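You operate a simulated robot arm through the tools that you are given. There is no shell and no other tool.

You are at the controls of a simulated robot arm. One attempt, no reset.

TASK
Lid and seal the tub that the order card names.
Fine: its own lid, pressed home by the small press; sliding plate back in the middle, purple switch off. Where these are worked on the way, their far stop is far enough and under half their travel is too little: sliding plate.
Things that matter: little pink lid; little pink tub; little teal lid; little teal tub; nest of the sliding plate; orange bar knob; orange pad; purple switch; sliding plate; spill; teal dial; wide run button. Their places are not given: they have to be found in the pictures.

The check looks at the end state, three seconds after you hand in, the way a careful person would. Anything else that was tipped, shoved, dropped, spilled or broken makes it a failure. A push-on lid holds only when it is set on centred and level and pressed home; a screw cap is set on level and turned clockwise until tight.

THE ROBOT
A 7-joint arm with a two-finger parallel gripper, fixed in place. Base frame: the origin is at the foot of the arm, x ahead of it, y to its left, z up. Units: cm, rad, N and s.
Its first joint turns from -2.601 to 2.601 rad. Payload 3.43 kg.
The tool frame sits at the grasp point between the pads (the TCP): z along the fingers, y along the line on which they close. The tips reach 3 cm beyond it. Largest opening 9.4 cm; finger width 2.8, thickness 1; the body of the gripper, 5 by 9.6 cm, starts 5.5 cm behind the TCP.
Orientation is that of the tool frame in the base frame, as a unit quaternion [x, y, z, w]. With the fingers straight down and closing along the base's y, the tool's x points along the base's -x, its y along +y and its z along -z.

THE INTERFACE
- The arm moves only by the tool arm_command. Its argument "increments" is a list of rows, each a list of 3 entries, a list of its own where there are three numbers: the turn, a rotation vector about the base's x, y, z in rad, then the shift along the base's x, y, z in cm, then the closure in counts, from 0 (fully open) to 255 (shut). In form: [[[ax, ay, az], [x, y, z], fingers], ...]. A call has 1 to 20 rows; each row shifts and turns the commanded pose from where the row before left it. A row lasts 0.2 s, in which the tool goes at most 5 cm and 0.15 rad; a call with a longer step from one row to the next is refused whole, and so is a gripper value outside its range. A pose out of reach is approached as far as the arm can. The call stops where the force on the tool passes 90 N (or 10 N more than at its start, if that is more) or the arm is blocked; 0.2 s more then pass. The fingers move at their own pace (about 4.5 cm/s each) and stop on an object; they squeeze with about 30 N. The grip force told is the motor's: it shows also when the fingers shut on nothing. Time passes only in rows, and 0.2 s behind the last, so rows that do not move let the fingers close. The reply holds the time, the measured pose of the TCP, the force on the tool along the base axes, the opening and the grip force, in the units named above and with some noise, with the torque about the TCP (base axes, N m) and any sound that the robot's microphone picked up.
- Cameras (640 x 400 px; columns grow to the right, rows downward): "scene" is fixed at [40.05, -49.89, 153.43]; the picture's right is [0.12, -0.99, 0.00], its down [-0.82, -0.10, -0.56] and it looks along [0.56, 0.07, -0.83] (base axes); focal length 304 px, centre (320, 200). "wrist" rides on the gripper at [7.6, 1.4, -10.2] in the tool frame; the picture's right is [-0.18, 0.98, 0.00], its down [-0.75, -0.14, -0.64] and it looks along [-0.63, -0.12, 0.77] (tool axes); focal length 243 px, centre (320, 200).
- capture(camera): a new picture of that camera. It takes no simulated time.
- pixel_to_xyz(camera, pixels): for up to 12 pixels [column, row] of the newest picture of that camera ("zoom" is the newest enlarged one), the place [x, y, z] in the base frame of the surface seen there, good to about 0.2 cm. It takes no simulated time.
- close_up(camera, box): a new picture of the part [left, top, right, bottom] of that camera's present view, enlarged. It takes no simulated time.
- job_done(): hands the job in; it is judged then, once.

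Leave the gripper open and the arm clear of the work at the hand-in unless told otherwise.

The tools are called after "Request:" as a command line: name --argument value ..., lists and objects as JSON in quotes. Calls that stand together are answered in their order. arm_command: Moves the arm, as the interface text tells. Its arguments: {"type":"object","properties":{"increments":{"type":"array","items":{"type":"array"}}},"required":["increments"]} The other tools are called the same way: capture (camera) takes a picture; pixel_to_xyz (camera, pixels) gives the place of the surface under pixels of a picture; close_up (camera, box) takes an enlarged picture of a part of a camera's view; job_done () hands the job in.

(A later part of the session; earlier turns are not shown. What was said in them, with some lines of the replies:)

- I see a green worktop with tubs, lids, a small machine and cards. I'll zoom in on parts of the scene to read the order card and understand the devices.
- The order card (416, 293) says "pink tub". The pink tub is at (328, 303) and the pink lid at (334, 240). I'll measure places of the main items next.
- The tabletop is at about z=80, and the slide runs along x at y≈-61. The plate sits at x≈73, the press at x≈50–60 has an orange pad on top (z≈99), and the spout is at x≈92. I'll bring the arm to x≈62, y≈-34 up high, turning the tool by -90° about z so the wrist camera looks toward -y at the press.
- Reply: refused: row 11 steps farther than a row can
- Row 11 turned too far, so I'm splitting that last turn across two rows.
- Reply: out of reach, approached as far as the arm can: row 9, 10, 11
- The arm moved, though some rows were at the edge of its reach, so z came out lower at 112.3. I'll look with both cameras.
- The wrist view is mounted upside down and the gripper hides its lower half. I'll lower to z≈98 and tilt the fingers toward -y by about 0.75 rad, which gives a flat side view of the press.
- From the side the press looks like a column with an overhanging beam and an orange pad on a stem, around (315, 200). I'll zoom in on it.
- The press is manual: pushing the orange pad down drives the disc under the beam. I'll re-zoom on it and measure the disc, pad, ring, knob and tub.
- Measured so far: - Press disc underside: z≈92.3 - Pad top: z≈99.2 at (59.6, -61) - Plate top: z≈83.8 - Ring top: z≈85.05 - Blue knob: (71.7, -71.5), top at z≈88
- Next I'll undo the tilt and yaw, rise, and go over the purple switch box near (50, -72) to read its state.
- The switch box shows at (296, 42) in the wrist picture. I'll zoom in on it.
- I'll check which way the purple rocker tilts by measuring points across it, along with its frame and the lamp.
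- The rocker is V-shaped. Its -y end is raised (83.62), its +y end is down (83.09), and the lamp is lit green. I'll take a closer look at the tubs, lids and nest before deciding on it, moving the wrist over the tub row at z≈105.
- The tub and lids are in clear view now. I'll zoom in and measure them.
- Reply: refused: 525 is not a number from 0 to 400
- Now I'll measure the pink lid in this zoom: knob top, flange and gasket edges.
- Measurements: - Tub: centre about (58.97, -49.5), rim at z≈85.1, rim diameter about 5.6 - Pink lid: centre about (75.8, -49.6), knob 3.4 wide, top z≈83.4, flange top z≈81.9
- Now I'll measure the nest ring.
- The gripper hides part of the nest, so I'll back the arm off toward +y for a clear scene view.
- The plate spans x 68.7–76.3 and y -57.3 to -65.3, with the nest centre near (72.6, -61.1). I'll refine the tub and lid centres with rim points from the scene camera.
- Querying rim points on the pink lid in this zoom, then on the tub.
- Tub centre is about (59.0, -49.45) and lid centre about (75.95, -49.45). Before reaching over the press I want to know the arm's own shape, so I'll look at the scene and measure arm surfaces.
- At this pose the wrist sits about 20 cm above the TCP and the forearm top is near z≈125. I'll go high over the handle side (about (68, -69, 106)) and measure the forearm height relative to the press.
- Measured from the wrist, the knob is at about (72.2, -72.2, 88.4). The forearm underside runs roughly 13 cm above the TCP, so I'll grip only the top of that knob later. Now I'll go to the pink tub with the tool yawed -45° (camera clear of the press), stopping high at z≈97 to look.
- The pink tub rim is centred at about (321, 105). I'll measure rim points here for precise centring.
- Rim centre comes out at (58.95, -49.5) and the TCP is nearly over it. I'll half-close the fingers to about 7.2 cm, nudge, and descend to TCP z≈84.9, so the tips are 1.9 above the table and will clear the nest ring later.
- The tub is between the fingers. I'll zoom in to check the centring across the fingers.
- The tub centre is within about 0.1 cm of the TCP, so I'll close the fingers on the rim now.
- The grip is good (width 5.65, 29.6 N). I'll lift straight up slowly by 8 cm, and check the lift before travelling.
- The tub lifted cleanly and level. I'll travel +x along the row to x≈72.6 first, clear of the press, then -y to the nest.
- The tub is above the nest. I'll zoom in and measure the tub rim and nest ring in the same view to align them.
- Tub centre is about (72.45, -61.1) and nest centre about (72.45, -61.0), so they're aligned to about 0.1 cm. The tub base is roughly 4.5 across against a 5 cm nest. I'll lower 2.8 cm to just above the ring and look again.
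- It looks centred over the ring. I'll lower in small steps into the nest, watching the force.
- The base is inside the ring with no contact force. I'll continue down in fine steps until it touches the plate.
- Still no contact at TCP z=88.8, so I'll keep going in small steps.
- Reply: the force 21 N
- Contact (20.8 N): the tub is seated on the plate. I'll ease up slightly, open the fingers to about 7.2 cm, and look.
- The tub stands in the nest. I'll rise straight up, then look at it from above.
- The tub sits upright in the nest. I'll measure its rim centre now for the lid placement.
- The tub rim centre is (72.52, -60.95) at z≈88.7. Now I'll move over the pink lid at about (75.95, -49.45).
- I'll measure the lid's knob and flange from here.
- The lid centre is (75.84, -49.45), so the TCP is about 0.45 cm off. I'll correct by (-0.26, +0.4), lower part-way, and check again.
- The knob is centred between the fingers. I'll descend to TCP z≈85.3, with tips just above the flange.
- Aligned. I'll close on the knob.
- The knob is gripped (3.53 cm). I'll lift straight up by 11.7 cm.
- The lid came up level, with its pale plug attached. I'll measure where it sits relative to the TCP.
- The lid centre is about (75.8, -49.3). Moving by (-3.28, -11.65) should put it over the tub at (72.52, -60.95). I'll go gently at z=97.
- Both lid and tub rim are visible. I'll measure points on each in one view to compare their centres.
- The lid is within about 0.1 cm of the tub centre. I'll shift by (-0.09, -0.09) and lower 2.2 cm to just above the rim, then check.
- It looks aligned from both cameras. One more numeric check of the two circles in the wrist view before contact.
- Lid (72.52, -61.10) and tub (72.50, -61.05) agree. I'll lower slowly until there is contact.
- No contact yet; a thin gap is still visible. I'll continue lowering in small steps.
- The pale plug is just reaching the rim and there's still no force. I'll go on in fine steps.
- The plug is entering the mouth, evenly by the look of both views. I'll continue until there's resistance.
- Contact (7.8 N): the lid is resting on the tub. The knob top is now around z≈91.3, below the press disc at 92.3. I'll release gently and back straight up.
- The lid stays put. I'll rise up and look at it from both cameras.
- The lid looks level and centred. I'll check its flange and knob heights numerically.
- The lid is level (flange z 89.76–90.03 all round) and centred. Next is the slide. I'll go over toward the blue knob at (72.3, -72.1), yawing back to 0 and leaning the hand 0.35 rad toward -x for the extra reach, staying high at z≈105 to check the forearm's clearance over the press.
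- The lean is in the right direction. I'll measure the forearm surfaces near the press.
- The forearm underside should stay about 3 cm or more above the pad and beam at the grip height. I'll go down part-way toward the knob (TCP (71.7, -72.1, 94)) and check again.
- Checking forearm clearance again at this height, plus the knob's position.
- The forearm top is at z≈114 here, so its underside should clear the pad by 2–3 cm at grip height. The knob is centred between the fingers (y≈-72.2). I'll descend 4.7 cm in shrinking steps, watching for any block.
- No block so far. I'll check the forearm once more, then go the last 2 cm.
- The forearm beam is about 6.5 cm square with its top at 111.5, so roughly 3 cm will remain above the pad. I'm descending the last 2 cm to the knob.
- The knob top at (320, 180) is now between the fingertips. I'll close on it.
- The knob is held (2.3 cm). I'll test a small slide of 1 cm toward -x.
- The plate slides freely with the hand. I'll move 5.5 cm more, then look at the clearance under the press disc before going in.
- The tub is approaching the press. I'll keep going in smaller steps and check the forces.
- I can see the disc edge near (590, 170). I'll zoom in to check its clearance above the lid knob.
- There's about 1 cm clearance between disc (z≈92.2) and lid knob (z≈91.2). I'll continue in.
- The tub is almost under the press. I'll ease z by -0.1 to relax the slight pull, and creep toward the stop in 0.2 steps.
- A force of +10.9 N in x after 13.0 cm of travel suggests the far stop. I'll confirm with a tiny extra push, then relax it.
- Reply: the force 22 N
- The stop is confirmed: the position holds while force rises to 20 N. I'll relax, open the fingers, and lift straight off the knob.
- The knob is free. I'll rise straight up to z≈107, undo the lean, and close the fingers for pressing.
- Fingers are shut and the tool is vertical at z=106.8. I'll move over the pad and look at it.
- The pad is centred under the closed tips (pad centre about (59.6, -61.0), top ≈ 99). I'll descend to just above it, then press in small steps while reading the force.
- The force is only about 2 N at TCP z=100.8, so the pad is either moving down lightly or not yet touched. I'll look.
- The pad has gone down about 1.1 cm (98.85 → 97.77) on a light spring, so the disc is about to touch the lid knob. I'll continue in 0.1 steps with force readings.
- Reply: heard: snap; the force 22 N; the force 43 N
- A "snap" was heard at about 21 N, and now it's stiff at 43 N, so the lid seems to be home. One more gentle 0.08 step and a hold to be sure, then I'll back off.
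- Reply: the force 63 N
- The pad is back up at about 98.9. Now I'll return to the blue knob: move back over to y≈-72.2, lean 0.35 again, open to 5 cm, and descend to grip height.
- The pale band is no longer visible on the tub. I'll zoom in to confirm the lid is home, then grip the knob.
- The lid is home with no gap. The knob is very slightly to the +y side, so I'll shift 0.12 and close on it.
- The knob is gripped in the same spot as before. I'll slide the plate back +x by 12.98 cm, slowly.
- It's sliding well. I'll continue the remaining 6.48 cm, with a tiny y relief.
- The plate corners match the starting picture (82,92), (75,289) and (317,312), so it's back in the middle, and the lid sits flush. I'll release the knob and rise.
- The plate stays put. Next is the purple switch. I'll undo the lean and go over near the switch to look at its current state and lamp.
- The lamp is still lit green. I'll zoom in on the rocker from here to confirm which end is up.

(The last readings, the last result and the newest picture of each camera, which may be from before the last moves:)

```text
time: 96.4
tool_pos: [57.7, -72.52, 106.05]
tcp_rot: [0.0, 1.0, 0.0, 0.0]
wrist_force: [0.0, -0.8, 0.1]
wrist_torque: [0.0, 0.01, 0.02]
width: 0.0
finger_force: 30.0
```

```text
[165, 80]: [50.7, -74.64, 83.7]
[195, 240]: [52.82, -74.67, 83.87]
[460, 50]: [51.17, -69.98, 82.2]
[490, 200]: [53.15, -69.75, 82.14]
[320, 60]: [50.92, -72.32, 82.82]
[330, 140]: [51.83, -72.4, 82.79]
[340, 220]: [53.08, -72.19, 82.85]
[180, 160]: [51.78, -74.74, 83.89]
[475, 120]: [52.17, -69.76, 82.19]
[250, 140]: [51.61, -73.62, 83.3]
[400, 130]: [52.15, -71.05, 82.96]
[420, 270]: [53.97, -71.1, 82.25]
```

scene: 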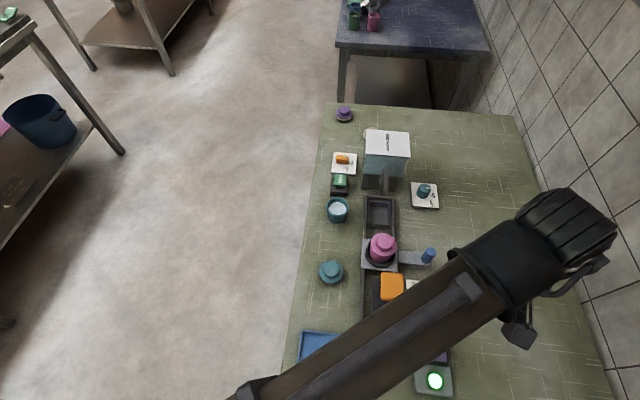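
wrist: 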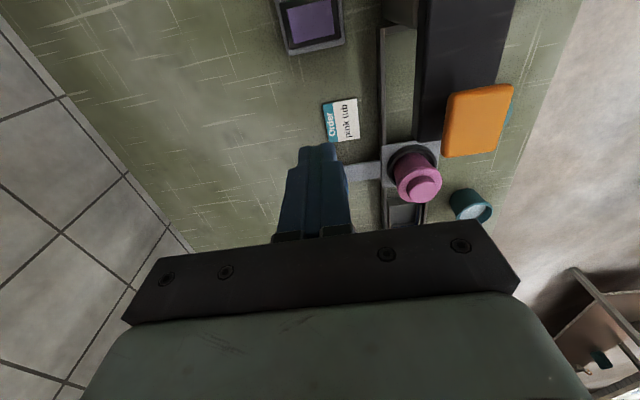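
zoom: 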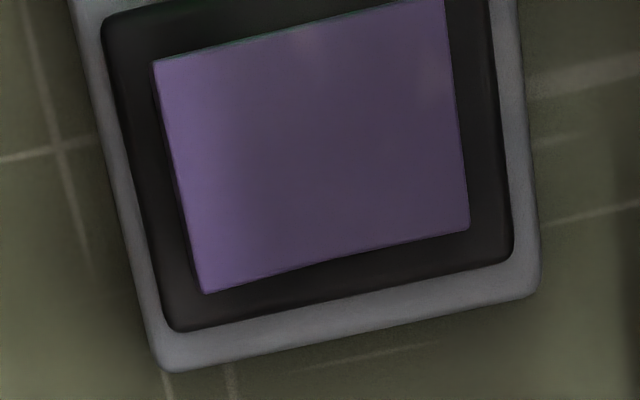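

The -y end (y≈-74.7, z≈83.85) is up and the +y end is down. I'll move the closed fingertips above the raised end at (52.0, -74.3) and come down to z≈90 first.

Request:
arm_command --increments '[[[0, 0, 0], [-2, -0.6, -1], 255], [[0, 0, 0], [-2, -0.6, -3], 255], [[0, 0, 0], [-1.7, -0.6, -3], 255], [[0, 0, 0], [0, 0, -3], 255], [[0, 0, 0], [0, 0, -3], 255], [[0, 0, 0], [0, 0, -2], 255], [[0, 0, 0], [0, 0, 0], 255]]'

Request:
capture --camera "wrist"

```text
time: 98.0
tool_pos: [52.08, -74.43, 90.98]
tcp_rot: [0.0, 1.0, 0.0, 0.0]
wrist_force: [0.3, -0.6, 0.3]
wrist_torque: [0.0, -0.01, -0.01]
width: 0.0
finger_force: 29.8
```

```text
taken
```

wrist: 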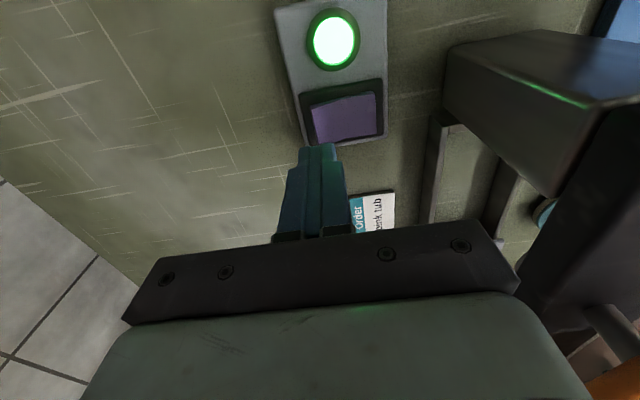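

The tips are over the left (-y) half of the rocker. I'll lower to just above contact, then press in small steps.

Request:
arm_command --increments '[[[0, 0, 0], [0, 0, -1.5], 255], [[0, 0, 0], [0, 0, -1.3], 255], [[0, 0, 0], [0, 0, -0.7], 255], [[0, 0, 0], [0, 0, 0], 255]]'

Request:
arm_command --increments '[[[0, 0, 0], [0, 0, -0.2], 255], [[0, 0, 0], [0, 0, -0.2], 255], [[0, 0, 0], [0, 0, -0.1], 255], [[0, 0, 0], [0, 0, 0], 255]]'

Request:
arm_command --increments '[[[0, 0, 0], [0, 0, -0.1], 255], [[0, 0, 0], [0, 0, -0.1], 255], [[0, 0, 0], [0, 0, 0], 255]]'

```text
time: 99.0
tool_pos: [52.11, -74.43, 87.48]
tcp_rot: [0.0, 1.0, 0.0, 0.0]
wrist_force: [0.5, 0.6, 0.4]
wrist_torque: [0.02, 0.03, 0.0]
width: 0.0
finger_force: 29.8
```

```text
time: 100.0
tool_pos: [52.06, -74.39, 86.94]
tcp_rot: [0.0, 1.0, 0.0, 0.0]
wrist_force: [-1.0, 0.0, -0.4]
wrist_torque: [-0.01, -0.01, 0.01]
width: 0.0
finger_force: 30.3
```

```text
time: 100.8
tool_pos: [52.07, -74.38, 86.8]
tcp_rot: [0.001, 1.0, 0.0, 0.0]
wrist_force: [-0.5, -0.3, 0.6]
wrist_torque: [-0.03, -0.01, -0.03]
width: 0.0
finger_force: 30.3
```

Request:
arm_command --increments '[[[0, 0, 0], [0, 0, -0.1], 255], [[0, 0, 0], [0, 0, -0.1], 255], [[0, 0, 0], [0, 0, 0], 255]]'

Request:
arm_command --increments '[[[0, 0, 0], [0, 0, -0.1], 255], [[0, 0, 0], [0, 0, -0.1], 255], [[0, 0, 0], [0, 0, 0], 255]]'

Request:
capture --camera "wrist"

```text
time: 101.6
tool_pos: [51.95, -74.31, 86.67]
tcp_rot: [0.0, 1.0, 0.0, 0.0]
wrist_force: [0.5, 0.9, 0.4]
wrist_torque: [-0.01, -0.01, 0.0]
width: 0.02
finger_force: 30.3
```

```text
time: 102.4
tool_pos: [51.99, -74.33, 86.43]
tcp_rot: [0.0, 1.0, 0.0, 0.0]
wrist_force: [0.9, 0.1, -0.3]
wrist_torque: [-0.03, 0.01, 0.04]
width: 0.0
finger_force: 29.5
```

```text
taken
```

wrist: 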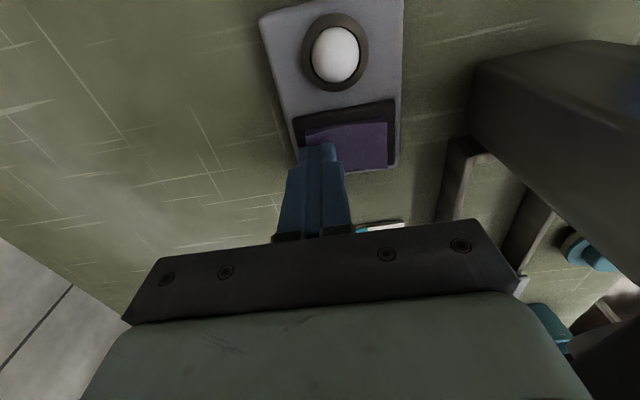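

The lamp went out. I'll press a little further so the rocker reaches its end, then lift and check it stays.

Request:
arm_command --increments '[[[0, 0, 0], [0, 0, -0.1], 255], [[0, 0, 0], [0, 0, -0.1], 255], [[0, 0, 0], [0, 0, 0], 255]]'

```text
time: 103.2
tool_pos: [51.96, -74.22, 86.2]
tcp_rot: [0.0, 1.0, 0.0, 0.0]
wrist_force: [0.1, -0.5, 6.4]
wrist_torque: [0.03, -0.02, 0.01]
width: 0.0
finger_force: 29.9
```

The tips now feel the end stop (6.4 N). I'll lift off and check the switch and lamp.

Request:
arm_command --increments '[[[0, 0, 0], [0, 0, 1], 255], [[0, 0, 0], [0, 0, 2], 255], [[0, 0, 0], [0, 0, 3], 255], [[0, 0, 0], [0, 0, 3], 255], [[0, 0, 0], [0, 0, 4], 255], [[0, 0, 0], [0, 0, 4], 255], [[0, 0, 0], [0, 0, 3], 255], [[0, 0, 0], [3, 0, 0], 255], [[0, 0, 0], [3, 0, 0], 255], [[0, 0, 0], [0, 0, 0], 120], [[0, 0, 0], [0, 0, 0], 0]]'

Request:
capture --camera "wrist"

Request:
close_up --camera "wrist" --box '[264, 0, 360, 60]'

Request:
pixel_to_xyz --camera "zoom" --pixels '[[165, 80], [195, 220], [180, 160], [440, 60], [450, 130], [460, 200], [320, 60], [330, 140], [340, 220]]'

```text
time: 105.6
tool_pos: [57.84, -74.2, 106.08]
tcp_rot: [0.001, 1.0, 0.0, 0.0]
wrist_force: [0.1, 0.5, -0.5]
wrist_torque: [-0.01, -0.01, 0.0]
width: 4.91
finger_force: 0.2
```

```text
taken
```

wrist: 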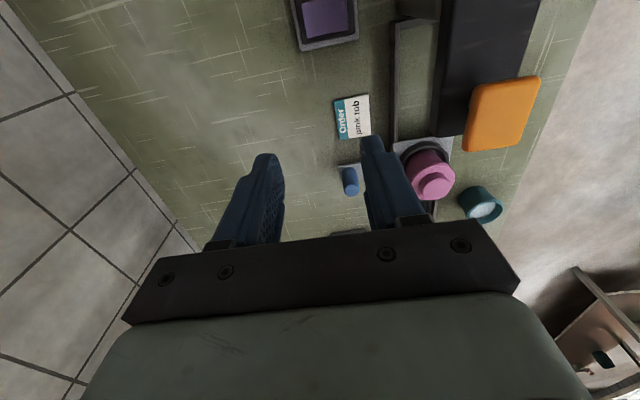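

```text
6.67 times, centred on (312, 30) of wrist
```

zoom: 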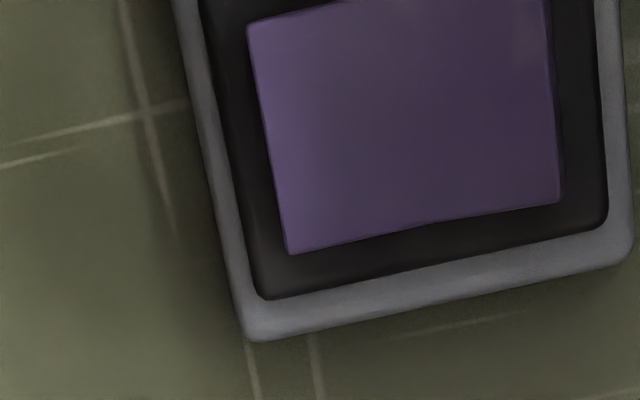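

```text
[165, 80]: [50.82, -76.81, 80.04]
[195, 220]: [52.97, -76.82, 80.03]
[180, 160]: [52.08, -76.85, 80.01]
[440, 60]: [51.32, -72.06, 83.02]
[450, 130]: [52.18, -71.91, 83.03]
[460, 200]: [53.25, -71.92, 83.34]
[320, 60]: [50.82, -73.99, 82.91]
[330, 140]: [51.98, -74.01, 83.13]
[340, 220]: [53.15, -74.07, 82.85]
```

Request:
pixel_to_xyz --camera "zoom" --pixels '[[262, 60], [275, 140], [290, 220], [545, 60], [550, 130], [552, 180], [410, 120]]'

Request:
arm_command --increments '[[[0, 0, 0], [0, 4, 0], 0], [[0, 0, 0], [0, 4.5, 0], 0], [[0, 0, 0], [0, 4.5, 0], 0], [[0, 0, 0], [0, 4.5, 0], 0], [[0, 0, 0], [0, 4.5, 0], 0], [[0, 0, 0], [0, 4.5, 0], 0], [[0, 0, 0], [0, 4.5, 0], 0], [[0, 0, 0], [0, 4, 0], 0], [[0, 0, 0], [0, 0, 0], 0]]'

Request:
capture --camera "scene"

```text
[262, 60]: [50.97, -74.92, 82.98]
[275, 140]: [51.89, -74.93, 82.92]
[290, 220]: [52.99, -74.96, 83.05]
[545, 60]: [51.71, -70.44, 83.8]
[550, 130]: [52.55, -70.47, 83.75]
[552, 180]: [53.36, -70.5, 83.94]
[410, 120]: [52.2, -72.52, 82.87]
```

```text
time: 107.6
tool_pos: [57.84, -39.42, 106.27]
tcp_rot: [0.0, 1.0, 0.0, 0.0]
wrist_force: [0.4, 0.3, 0.1]
wrist_torque: [0.04, -0.01, 0.02]
width: 9.42
finger_force: 0.0
```

```text
taken
```

scene: 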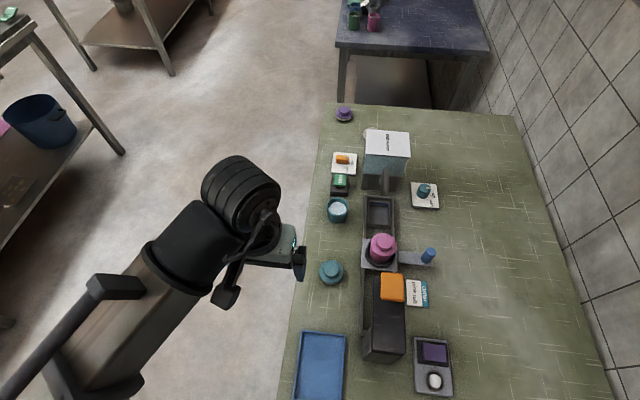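

The rocker has flipped: -y end down at 82.98, +y end up at 83.8, with the lamp out at (434, 381). The arm is clear and the gripper open. Final checks on the plate position, lid seating, and everything else.

Request:
close_up --camera "scene" --box '[350, 225, 446, 285]'

Request:
pixel_to_xyz --camera "zoom" --pixels '[[145, 130], [300, 150], [225, 60], [220, 205], [233, 110], [200, 110], [312, 120], [312, 305], [100, 285], [330, 180], [330, 250], [225, 150]]'

Request:
close_up --camera "scene" --box '[310, 250, 470, 350]'

Request:
close_up --camera "scene" --box '[310, 100, 470, 200]'

```text
6.67 times, centred on (398, 255) of scene
```

zoom: 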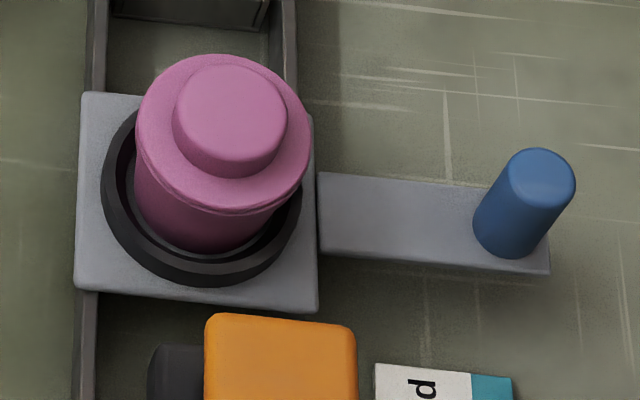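

```text
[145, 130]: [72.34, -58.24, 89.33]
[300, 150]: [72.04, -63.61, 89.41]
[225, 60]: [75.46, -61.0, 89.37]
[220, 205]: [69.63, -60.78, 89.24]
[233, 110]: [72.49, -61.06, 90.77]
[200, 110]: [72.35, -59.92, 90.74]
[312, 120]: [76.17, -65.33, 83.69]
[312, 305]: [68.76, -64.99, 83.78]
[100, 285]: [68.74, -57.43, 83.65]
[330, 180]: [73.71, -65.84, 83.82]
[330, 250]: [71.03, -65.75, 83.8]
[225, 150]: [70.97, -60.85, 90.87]
```

```text
4.00 times, centred on (390, 300) of scene
```

zoom: 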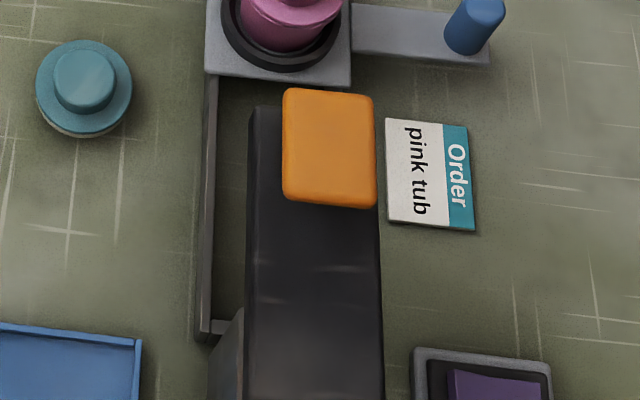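

```text
4.00 times, centred on (390, 150) of scene
```

zoom: 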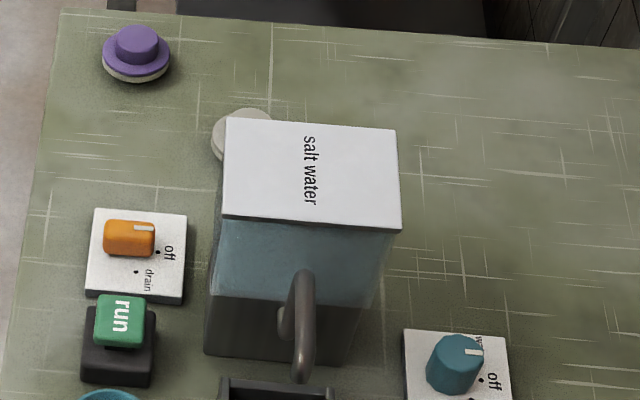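

Everything checks out:
- **Lid:** flush and level (flange z 89.24–89.41, about 0.5 cm lower than before pressing).
- **Plate:** corners match the start, so it's in the middle.
- **Switch:** off, lamp out.
- **Everything else:** teal tub and lid, card, dial, bar knob and run button are unchanged.
- **Arm:** clear, with the gripper open.

I'm handing in.

Request:
job_done

```text
The job is handed in.
```

The pink tub named on the order card is lidded and sealed with its own lid, and I've handed the job in; no verdict came back.

- **Lid:** It was set on level and centred, and the small press pushed it home with an audible snap. It now sits flush, about 0.5 cm lower than before pressing, and the tub is still in the nest.
- **Sliding plate:** It went to its far stop under the press and came back to the middle. Its corners match the starting picture.
- **Purple switch:** I took it to be on at the start because the lamp beside it was lit. I pressed the raised end down, the rocker flipped, and the lamp went out.
- **Everything else:** The final pictures show the other items unchanged and nothing spilled.
- **Arm:** It is clear of the work with the gripper fully open.
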